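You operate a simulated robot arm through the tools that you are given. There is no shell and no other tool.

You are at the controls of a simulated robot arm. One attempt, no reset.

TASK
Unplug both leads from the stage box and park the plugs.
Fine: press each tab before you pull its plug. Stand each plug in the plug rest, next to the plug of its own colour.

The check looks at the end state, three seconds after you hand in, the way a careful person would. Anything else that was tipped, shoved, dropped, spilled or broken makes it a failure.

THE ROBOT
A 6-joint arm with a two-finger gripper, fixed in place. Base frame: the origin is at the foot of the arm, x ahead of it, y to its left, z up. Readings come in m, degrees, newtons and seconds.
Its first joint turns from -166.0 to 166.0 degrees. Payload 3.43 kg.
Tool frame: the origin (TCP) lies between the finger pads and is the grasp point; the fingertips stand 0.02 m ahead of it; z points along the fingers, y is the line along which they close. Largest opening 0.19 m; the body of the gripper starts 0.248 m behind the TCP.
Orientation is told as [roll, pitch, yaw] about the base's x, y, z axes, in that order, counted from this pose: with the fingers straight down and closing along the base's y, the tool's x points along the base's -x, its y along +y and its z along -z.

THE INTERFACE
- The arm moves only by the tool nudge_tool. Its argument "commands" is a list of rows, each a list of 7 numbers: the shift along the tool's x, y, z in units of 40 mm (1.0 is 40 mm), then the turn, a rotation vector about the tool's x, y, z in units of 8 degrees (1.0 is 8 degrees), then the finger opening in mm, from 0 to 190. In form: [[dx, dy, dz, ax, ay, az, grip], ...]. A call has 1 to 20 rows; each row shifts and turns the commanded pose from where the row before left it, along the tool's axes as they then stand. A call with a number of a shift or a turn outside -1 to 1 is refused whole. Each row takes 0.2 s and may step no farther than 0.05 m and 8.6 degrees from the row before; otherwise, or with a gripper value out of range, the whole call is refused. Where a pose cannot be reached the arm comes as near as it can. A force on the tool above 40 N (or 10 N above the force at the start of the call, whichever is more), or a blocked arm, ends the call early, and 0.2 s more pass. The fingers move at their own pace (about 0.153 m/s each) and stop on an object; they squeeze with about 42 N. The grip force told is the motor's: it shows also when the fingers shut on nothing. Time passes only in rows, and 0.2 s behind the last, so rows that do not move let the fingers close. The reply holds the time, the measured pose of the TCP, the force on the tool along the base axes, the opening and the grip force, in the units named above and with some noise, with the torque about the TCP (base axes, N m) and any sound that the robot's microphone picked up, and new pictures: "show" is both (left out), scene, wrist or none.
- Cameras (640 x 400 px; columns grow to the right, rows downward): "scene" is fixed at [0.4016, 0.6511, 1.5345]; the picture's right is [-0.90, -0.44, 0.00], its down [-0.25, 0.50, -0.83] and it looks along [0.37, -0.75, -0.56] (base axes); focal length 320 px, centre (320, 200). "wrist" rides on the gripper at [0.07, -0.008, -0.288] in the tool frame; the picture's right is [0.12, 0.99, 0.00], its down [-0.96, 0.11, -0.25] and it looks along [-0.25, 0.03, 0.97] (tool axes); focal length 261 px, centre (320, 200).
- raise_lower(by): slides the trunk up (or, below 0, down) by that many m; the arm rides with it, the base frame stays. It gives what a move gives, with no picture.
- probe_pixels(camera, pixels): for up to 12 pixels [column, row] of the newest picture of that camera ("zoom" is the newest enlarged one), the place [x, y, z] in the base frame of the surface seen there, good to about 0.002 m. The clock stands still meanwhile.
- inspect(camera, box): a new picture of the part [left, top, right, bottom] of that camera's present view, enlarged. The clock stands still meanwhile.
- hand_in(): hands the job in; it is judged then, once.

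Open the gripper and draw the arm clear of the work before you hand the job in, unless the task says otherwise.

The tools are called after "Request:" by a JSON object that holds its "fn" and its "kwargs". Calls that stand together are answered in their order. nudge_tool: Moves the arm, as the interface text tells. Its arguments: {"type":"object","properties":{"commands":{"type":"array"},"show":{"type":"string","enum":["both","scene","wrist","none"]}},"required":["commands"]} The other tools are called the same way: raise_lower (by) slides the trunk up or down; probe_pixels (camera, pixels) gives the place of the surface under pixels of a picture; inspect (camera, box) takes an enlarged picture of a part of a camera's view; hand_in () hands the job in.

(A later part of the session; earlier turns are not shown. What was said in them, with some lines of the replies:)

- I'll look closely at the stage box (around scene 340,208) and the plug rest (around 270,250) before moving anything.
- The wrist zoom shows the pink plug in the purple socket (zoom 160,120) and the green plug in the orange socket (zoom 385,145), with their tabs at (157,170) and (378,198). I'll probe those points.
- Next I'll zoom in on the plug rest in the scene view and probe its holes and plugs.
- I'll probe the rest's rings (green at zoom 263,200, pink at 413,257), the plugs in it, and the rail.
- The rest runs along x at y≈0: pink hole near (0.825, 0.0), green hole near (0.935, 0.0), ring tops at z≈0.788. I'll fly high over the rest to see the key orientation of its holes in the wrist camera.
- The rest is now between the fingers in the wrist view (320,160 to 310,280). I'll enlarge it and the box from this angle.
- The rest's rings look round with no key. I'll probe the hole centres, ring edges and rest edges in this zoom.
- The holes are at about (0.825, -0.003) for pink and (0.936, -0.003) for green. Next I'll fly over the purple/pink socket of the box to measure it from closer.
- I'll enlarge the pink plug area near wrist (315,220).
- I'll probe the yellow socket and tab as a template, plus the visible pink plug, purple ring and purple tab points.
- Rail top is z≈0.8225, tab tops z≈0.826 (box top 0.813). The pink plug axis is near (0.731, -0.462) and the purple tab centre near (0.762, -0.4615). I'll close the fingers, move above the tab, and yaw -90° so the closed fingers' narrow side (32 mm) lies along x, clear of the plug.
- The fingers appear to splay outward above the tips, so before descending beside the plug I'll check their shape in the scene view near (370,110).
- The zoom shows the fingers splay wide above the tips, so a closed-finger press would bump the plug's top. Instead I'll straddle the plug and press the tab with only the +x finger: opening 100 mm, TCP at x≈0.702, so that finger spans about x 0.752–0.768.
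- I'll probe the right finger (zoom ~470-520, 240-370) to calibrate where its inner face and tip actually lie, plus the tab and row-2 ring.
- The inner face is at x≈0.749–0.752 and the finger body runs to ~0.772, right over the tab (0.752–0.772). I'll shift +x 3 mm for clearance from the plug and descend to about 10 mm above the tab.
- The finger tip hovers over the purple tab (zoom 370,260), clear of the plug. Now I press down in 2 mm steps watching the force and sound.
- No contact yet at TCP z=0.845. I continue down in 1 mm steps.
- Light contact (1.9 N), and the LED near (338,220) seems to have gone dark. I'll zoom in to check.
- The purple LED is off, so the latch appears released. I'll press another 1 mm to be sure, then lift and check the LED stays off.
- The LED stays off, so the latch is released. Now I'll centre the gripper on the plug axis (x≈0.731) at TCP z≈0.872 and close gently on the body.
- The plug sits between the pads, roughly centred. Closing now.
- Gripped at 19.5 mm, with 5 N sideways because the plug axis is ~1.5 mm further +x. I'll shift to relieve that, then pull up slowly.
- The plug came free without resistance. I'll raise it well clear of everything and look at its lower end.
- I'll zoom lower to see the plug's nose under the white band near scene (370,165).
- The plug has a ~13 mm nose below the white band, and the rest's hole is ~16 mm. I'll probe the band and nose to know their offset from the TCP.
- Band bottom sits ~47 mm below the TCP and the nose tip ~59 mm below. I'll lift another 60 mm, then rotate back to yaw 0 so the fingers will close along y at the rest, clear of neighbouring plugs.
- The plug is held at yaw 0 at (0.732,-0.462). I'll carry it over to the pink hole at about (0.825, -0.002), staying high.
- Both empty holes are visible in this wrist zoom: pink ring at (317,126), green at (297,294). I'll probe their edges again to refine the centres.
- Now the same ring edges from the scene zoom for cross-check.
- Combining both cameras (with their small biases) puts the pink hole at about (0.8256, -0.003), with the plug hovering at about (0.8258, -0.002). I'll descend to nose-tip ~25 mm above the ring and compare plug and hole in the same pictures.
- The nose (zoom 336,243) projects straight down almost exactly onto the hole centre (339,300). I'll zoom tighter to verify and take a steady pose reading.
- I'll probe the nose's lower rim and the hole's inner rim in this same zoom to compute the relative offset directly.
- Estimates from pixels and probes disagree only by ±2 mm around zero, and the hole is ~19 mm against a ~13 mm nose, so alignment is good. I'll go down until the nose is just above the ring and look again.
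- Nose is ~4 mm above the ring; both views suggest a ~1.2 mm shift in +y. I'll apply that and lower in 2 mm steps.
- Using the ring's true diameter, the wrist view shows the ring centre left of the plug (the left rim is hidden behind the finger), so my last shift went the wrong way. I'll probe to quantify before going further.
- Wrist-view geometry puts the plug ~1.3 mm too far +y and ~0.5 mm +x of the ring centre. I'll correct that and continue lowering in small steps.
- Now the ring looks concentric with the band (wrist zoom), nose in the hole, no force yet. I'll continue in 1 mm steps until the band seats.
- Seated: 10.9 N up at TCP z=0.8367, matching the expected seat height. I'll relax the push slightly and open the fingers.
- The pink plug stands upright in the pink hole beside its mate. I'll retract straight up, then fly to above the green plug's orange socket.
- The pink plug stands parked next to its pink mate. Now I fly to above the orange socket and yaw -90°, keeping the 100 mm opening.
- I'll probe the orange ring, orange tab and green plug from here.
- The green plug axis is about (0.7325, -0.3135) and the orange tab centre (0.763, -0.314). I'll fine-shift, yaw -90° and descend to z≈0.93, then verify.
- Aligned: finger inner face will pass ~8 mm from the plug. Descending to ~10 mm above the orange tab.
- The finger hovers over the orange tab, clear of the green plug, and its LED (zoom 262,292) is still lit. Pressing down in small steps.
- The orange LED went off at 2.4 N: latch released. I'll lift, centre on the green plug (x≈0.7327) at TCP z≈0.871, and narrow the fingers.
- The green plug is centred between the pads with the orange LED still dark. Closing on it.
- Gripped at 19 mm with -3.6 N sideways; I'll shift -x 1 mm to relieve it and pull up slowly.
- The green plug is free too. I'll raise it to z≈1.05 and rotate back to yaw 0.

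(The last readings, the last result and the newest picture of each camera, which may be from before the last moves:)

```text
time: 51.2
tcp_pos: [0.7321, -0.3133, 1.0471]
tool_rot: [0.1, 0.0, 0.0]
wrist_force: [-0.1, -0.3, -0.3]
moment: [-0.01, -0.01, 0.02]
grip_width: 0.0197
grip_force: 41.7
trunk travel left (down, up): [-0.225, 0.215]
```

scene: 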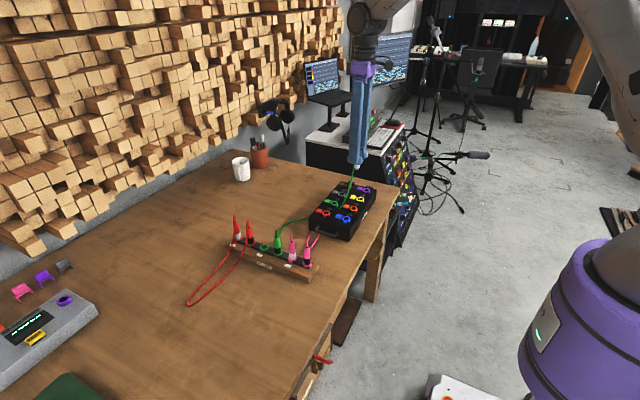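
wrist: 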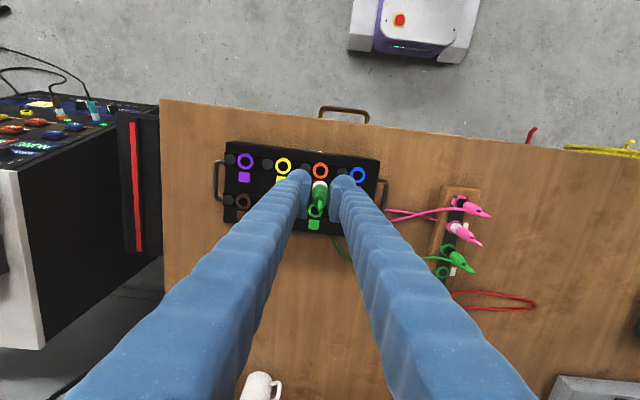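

The box's LEDs are all dark and the green plug is held at yaw 0. I'll carry it to above the green hole at about (0.937, -0.003).

Request:
{"fn": "nudge_tool", "kwargs": {"commands": [[-0.5145, 0.778, 0, 0, 0, 0, 10], [-0.5145, 0.778, 0, 0, 0, 0, 10], [-0.5145, 0.778, 0, 0, 0, 0, 10], [-0.5145, 0.778, 0, 0, 0, 0, 10], [-0.5145, 0.778, 0, 0, 0, 0, 10], [-0.5145, 0.778, 0, 0, 0, 0, 10], [-0.5145, 0.778, 0, 0, 0, 0, 10], [-0.5145, 0.778, 0, 0, 0, 0, 10], [-0.5145, 0.778, 0, 0, 0, 0, 10], [-0.5145, 0.778, 0, 0, 0, 0, 10], [0, 0, 0, 0, 0, 0, 10]], "show": "both"}}

Request:
{"fn": "inspect", "kwargs": {"camera": "wrist", "box": [260, 130, 380, 230]}}

```text
time: 53.6
tcp_pos: [0.9392, -0.0037, 1.0487]
tool_rot: [0.1, 0.0, -0.1]
wrist_force: [-0.4, 0.6, -0.2]
moment: [-0.14, -0.02, 0.0]
grip_width: 0.0198
grip_force: 42.1
trunk travel left (down, up): [-0.225, 0.215]
```

scene: 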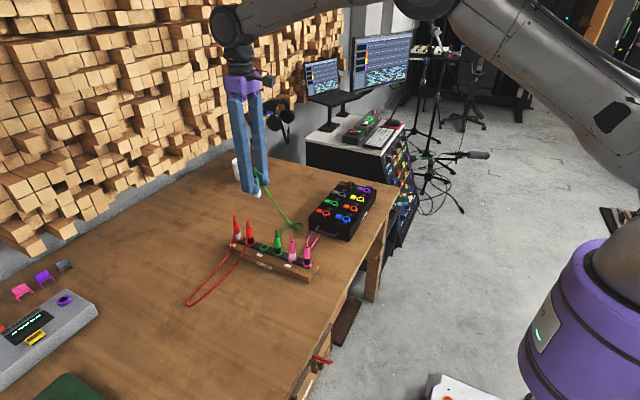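
wrist: 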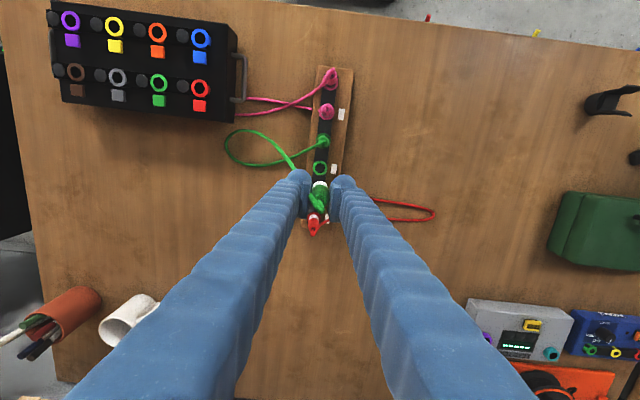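

```text
4.00 times, centred on (320, 180) of wrist
```

zoom: 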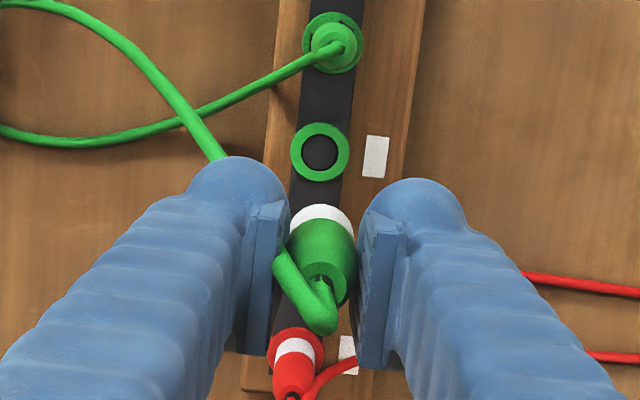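

I'll probe the green ring's edges from this closer view.

Request:
{"fn": "probe_pixels", "kwargs": {"camera": "zoom", "pixels": [[295, 153], [346, 152], [319, 127], [320, 178], [330, 85], [320, 153]]}}

Request:
{"fn": "nudge_tool", "kwargs": {"commands": [[0, 0, 0.8, 0, 0, 0, 10], [0, 0, 0.8, 0, 0, 0, 10], [0, 0, 0.8, 0, 0, 0, 10], [0, 0, 0.8, 0, 0, 0, 10], [0, 0, 0.8, 0, 0, 0, 10], [0, 0, 0.2, 0, 0, 0, 10], [0, 0, 0, 0, 0, 0, 10]], "show": "both"}}

Request:
{"fn": "inspect", "kwargs": {"camera": "wrist", "box": [295, 160, 345, 200]}}

Request:
{"fn": "inspect", "kwargs": {"camera": "scene", "box": [245, 225, 285, 260]}}

```text
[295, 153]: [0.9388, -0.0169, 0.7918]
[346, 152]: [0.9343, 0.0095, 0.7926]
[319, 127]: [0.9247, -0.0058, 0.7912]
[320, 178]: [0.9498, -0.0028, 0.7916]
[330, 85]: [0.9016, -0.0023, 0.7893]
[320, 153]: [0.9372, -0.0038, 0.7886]
```

```text
time: 55.2
tcp_pos: [0.9385, -0.0018, 0.8788]
tool_rot: [0.0, 0.0, -0.1]
wrist_force: [-0.5, -0.8, -0.2]
moment: [0.01, 0.0, -0.02]
grip_width: 0.0194
grip_force: 41.4
trunk travel left (down, up): [-0.225, 0.215]
```

scene: 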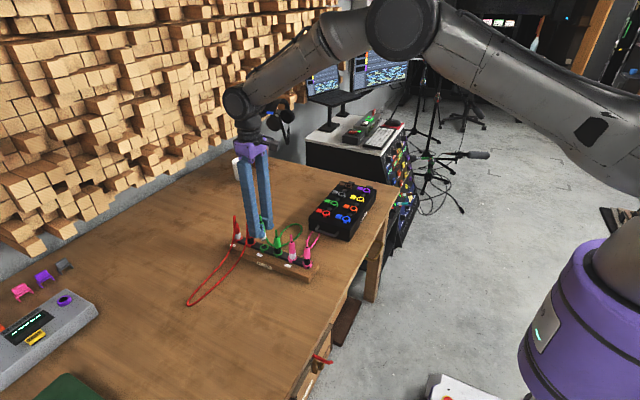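
wrist: 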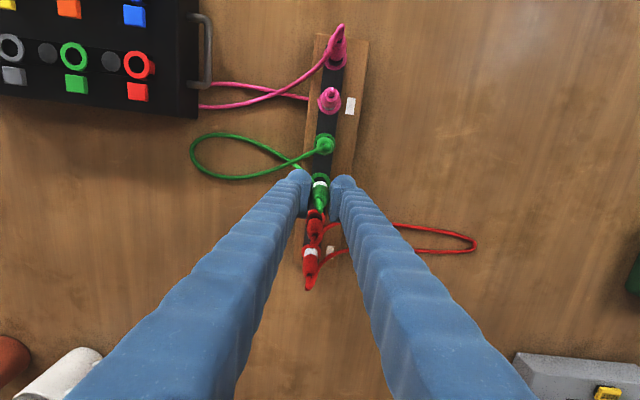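

```text
10.00 times, centred on (320, 180) of wrist
```

zoom: 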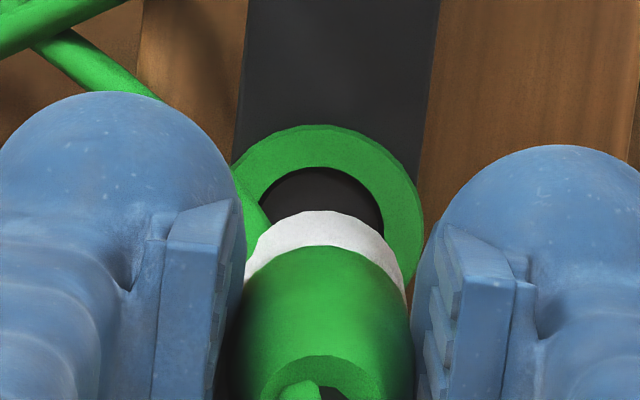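

```text
11.43 times, centred on (265, 242) of scene
```

zoom: 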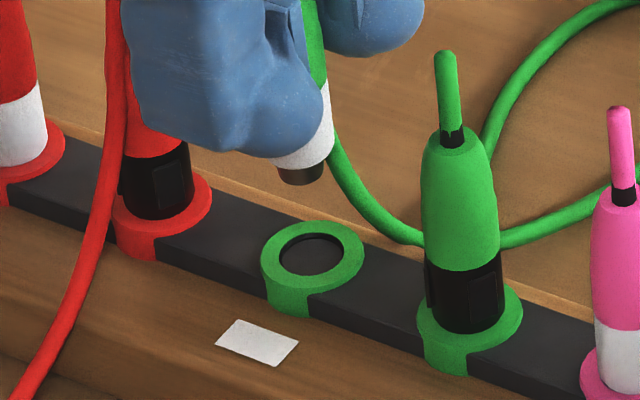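

Wrist geometry puts the plug ~1 mm +y of the ring centre and aligned in x. I'll shift slightly -y and lower until the nose is just above the ring.

Request:
{"fn": "nudge_tool", "kwargs": {"commands": [[0, -0.02, 0.25, 0, 0, 0, 10], [0, 0, 0.25, 0, 0, 0, 10], [0, 0, 0.2, 0, 0, 0, 10], [0, 0, 0, 0, 0, 0, 10]], "show": "both"}}

Request:
{"fn": "inspect", "kwargs": {"camera": "wrist", "box": [305, 170, 335, 195]}}

Request:
{"fn": "inspect", "kwargs": {"camera": "scene", "box": [250, 235, 280, 260]}}

```text
time: 56.2
tcp_pos: [0.9389, -0.0045, 0.8507]
tool_rot: [0.0, 0.1, -0.1]
wrist_force: [0.0, -0.3, -0.5]
moment: [-0.03, -0.01, -0.02]
grip_width: 0.0196
grip_force: 42.3
trunk travel left (down, up): [-0.225, 0.215]
```

scene: 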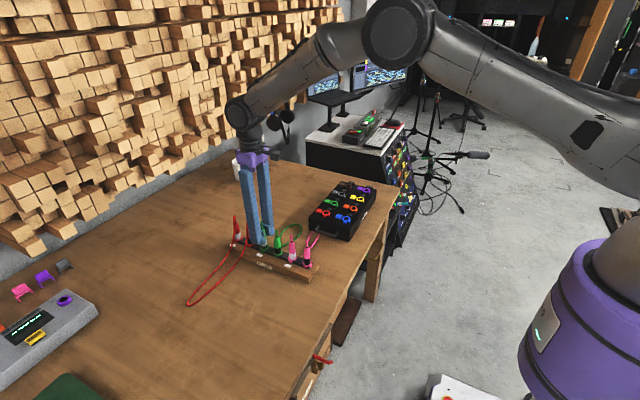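
wrist: 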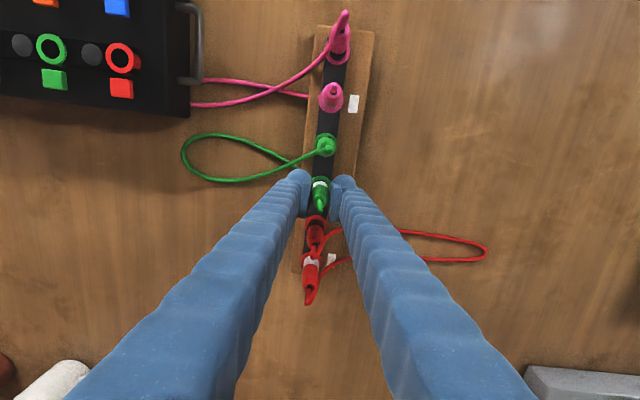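

```text
16.00 times, centred on (320, 182) of wrist
```

zoom: 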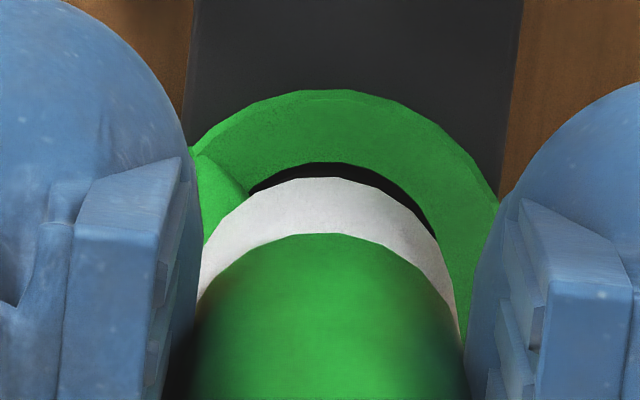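

```text
16.00 times, centred on (265, 248) of scene
```

zoom: 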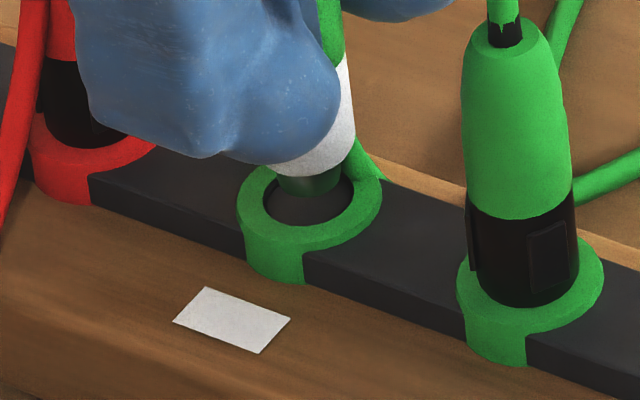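

Now ring and band are concentric within ~0.3 mm in the wrist view. Lowering in 2 mm steps into the hole.

Request:
{"fn": "nudge_tool", "kwargs": {"commands": [[0, 0, 0.05, 0, 0, 0, 10], [0, 0, 0.05, 0, 0, 0, 10], [0, 0, 0.05, 0, 0, 0, 10], [0, 0, 0.05, 0, 0, 0, 10], [0, 0, 0.05, 0, 0, 0, 10], [0, 0, 0.05, 0, 0, 0, 10]], "show": "both"}}

Request:
{"fn": "inspect", "kwargs": {"camera": "wrist", "box": [305, 170, 335, 195]}}

Request:
{"fn": "inspect", "kwargs": {"camera": "scene", "box": [250, 235, 280, 260]}}

```text
time: 57.6
tcp_pos: [0.9395, -0.0039, 0.8397]
tool_rot: [0.0, 0.1, 0.0]
wrist_force: [-0.6, 0.1, 0.3]
moment: [-0.03, -0.01, -0.01]
grip_width: 0.0196
grip_force: 41.4
trunk travel left (down, up): [-0.225, 0.215]
```

scene: 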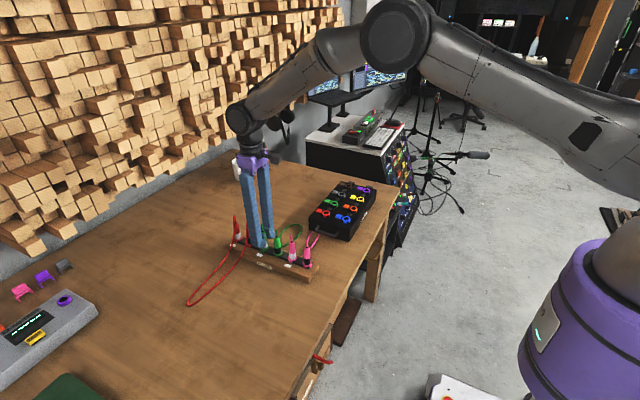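
wrist: 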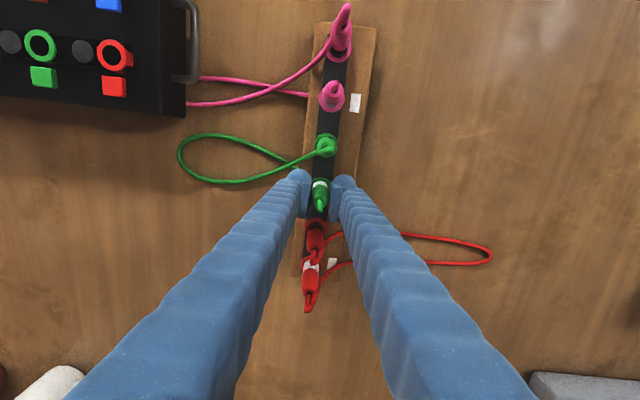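

```text
16.00 times, centred on (320, 182) of wrist
```

zoom: 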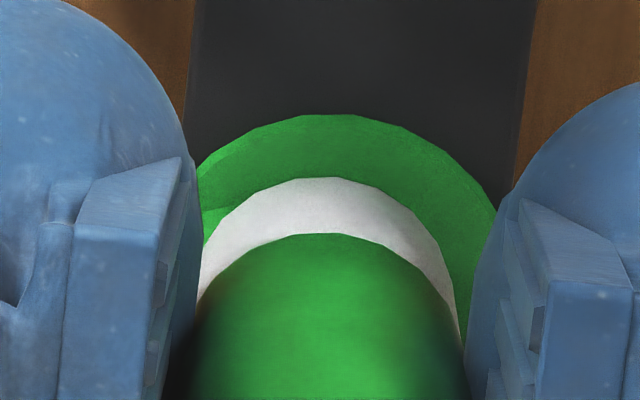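

```text
16.00 times, centred on (265, 248) of scene
```

zoom: 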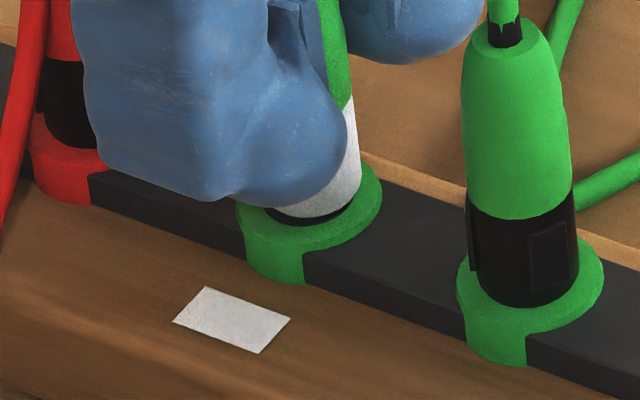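

The nose is well inside the hole with no force, band ~2–3 mm above the ring. Continuing in 1 mm steps to the seat.

Request:
{"fn": "nudge_tool", "kwargs": {"commands": [[0, 0, 0.025, 0, 0, 0, 10], [0, 0, 0.025, 0, 0, 0, 10], [0, 0, 0.025, 0, 0, 0, 10]], "show": "none"}}

```text
time: 58.4
tcp_pos: [0.9388, -0.0042, 0.8361]
tool_rot: [0.0, 0.0, 0.0]
wrist_force: [-1.2, -0.1, 1.4]
moment: [-0.01, 0.03, 0.0]
grip_width: 0.0197
grip_force: 41.9
trunk travel left (down, up): [-0.225, 0.215]
```

Only 1.4 N so far at z=0.836; I'll lower a bit more until clear contact.

Request:
{"fn": "nudge_tool", "kwargs": {"commands": [[0, 0, 0.015, 0, 0, 0, 10], [0, 0, 0.015, 0, 0, 0, 10]], "show": "none"}}

Request:
{"fn": "inspect", "kwargs": {"camera": "scene", "box": [250, 235, 280, 260]}}

```text
time: 59.0
tcp_pos: [0.9371, -0.0041, 0.8359]
tool_rot: [-0.1, -0.1, 0.0]
wrist_force: [-1.4, -0.6, 14.0]
moment: [0.04, 0.14, 0.02]
grip_width: 0.0196
grip_force: 41.8
trunk travel left (down, up): [-0.225, 0.215]
```

```text
16.00 times, centred on (265, 248) of scene
```

zoom: 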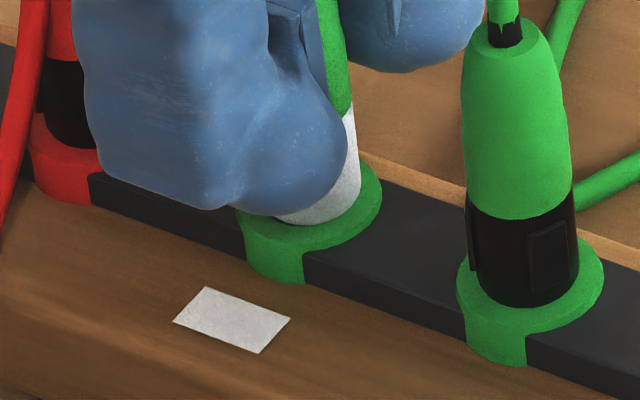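

Seated with 14 N and the white band flush on the green ring. I'll relax and open the fingers.

Request:
{"fn": "nudge_tool", "kwargs": {"commands": [[0, 0, -0.025, 0, 0, 0, 10], [0, 0, 0, 0, 0, 0, 22], [0, 0, 0, 0, 0, 0, 30], [0, 0, 0, 0, 0, 0, 60], [0, 0, 0, 0, 0, 0, 70]], "show": "both"}}

Request:
{"fn": "inspect", "kwargs": {"camera": "scene", "box": [225, 205, 315, 275]}}

Request:
{"fn": "inspect", "kwargs": {"camera": "wrist", "box": [270, 140, 370, 240]}}

```text
time: 60.2
tcp_pos: [0.9382, -0.0042, 0.8357]
tool_rot: [0.0, 0.1, 0.0]
wrist_force: [0.1, -0.5, -0.8]
moment: [0.02, 0.0, 0.01]
grip_width: 0.0701
grip_force: 0.1
trunk travel left (down, up): [-0.225, 0.215]
```

scene: 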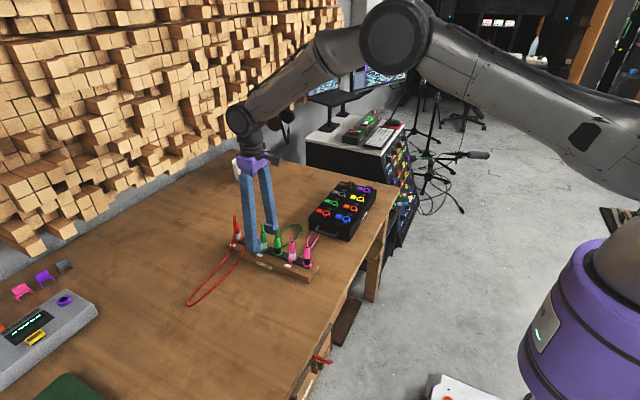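
wrist: 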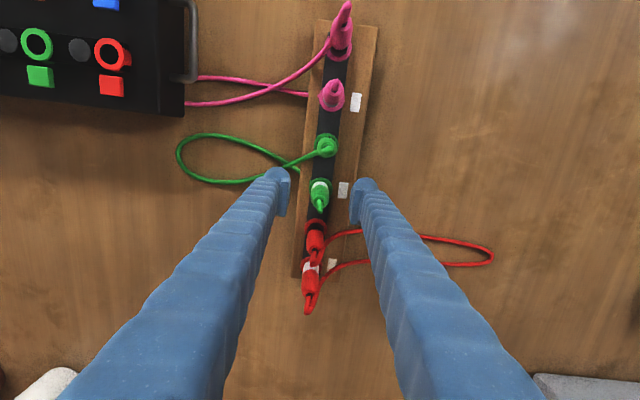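

```text
5.71 times, centred on (270, 240) of scene
```

zoom: 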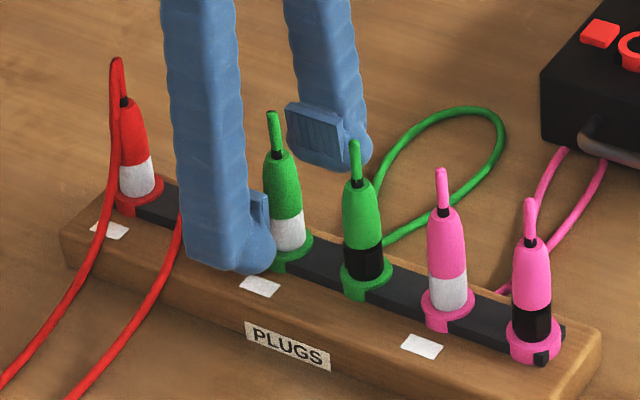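

```text
4.00 times, centred on (320, 190) of wrist
```

zoom: 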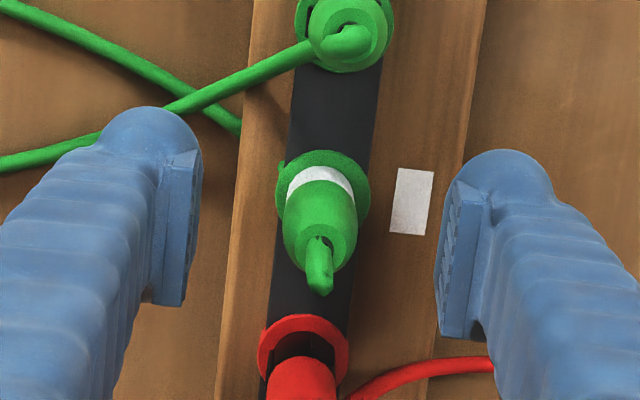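

The green plug stands upright next to its mate. Retracting straight up, then back away from the work.

Request:
{"fn": "nudge_tool", "kwargs": {"commands": [[0, 0, -0.3, 0, 0, 0, 75], [0, 0, -0.8, 0, 0, 0, 80], [0, 0, -0.9, 0, 0, 0, 80], [0, 0, -0.9, 0, 0, 0, 80], [0, 0, -0.9, 0, 0, 0, 80], [0, 0, -0.9, 0, 0, 0, 80], [0, 0, -0.9, 0, 0, 0, 80], [0.8, 0, -0.4, 0, 0, 0, 100], [0.9, 0, -0.4, 0, 0, 0, 120], [0.9, 0, 0, 0, 0, 0, 120], [0.9, 0, 0, 0, 0, 0, 120], [0.9, 0, 0, 0, 0, 0, 120], [0.9, 0, 0, 0, 0, 0, 120], [0.9, 0, 0, 0, 0, 0, 120], [0, 0, 0, 0, 0, 0, 120]], "show": "both"}}

Request:
{"fn": "inspect", "kwargs": {"camera": "scene", "box": [220, 200, 330, 290]}}

Request:
{"fn": "inspect", "kwargs": {"camera": "scene", "box": [290, 160, 400, 250]}}

```text
time: 63.4
tcp_pos: [0.6905, -0.0041, 1.0912]
tool_rot: [0.0, 0.1, -0.1]
wrist_force: [0.7, 0.6, -0.4]
moment: [0.03, 0.03, -0.02]
grip_width: 0.1201
grip_force: 0.1
trunk travel left (down, up): [-0.225, 0.215]
```

scene: 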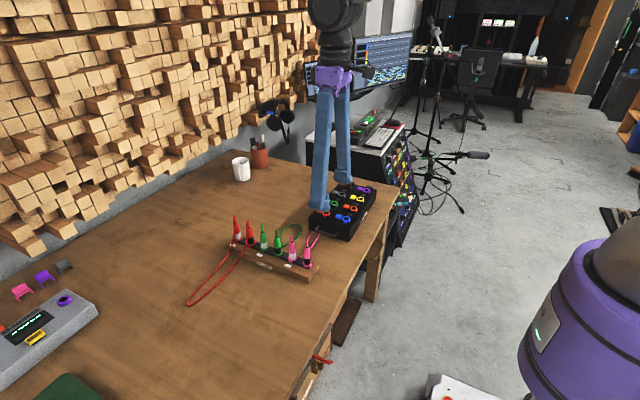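
wrist: 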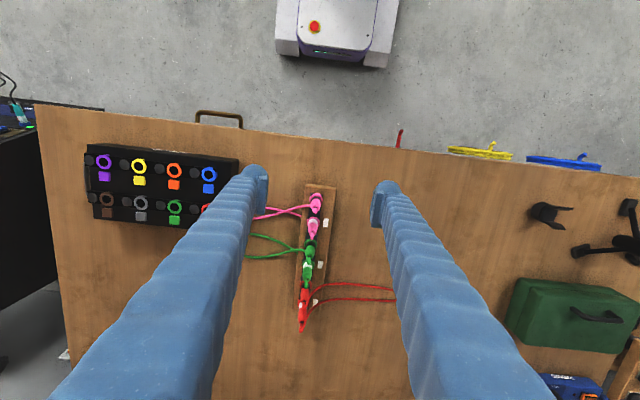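

```text
4.44 times, centred on (275, 245) of scene
```

zoom: 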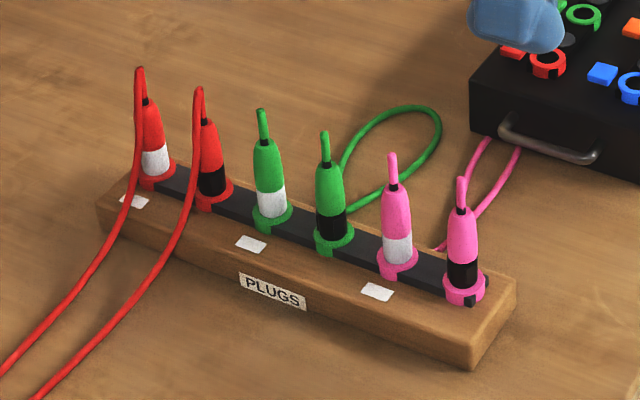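

```text
4.44 times, centred on (345, 205) of scene
```

zoom: 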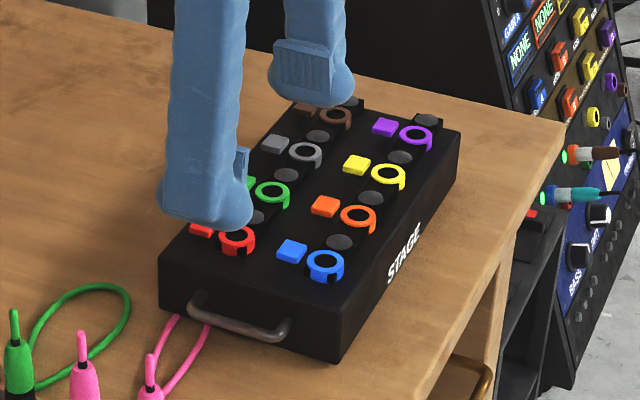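

All six plugs stand upright in the rest: red pair, green pair, pink pair. The box is empty and in its original place, its LEDs are dark, and the arm is open and clear at z≈1.09. Handing in.

Request:
{"fn": "hand_in", "kwargs": {}}

```text
The job is handed in.
```

Both leads are out of the stage box and parked in the plug rest, each standing next to the plug of its own colour. I handed the job in; no result came back.

- **Pink plug:** it was in the purple socket. I pressed the purple tab, its light went out, and the plug came out with no resistance. It now stands in the pink hole beside the other pink plug.
- **Green plug:** it was in the orange socket. I pressed the orange tab, its light went out, and the plug came out just as easily. It now stands in the green hole beside the other green plug.

The last pictures show all six plugs upright in the rest and the stage box empty, in its original place with its lights dark. I saw nothing else tipped or moved. The gripper is open and the arm is clear of the work.
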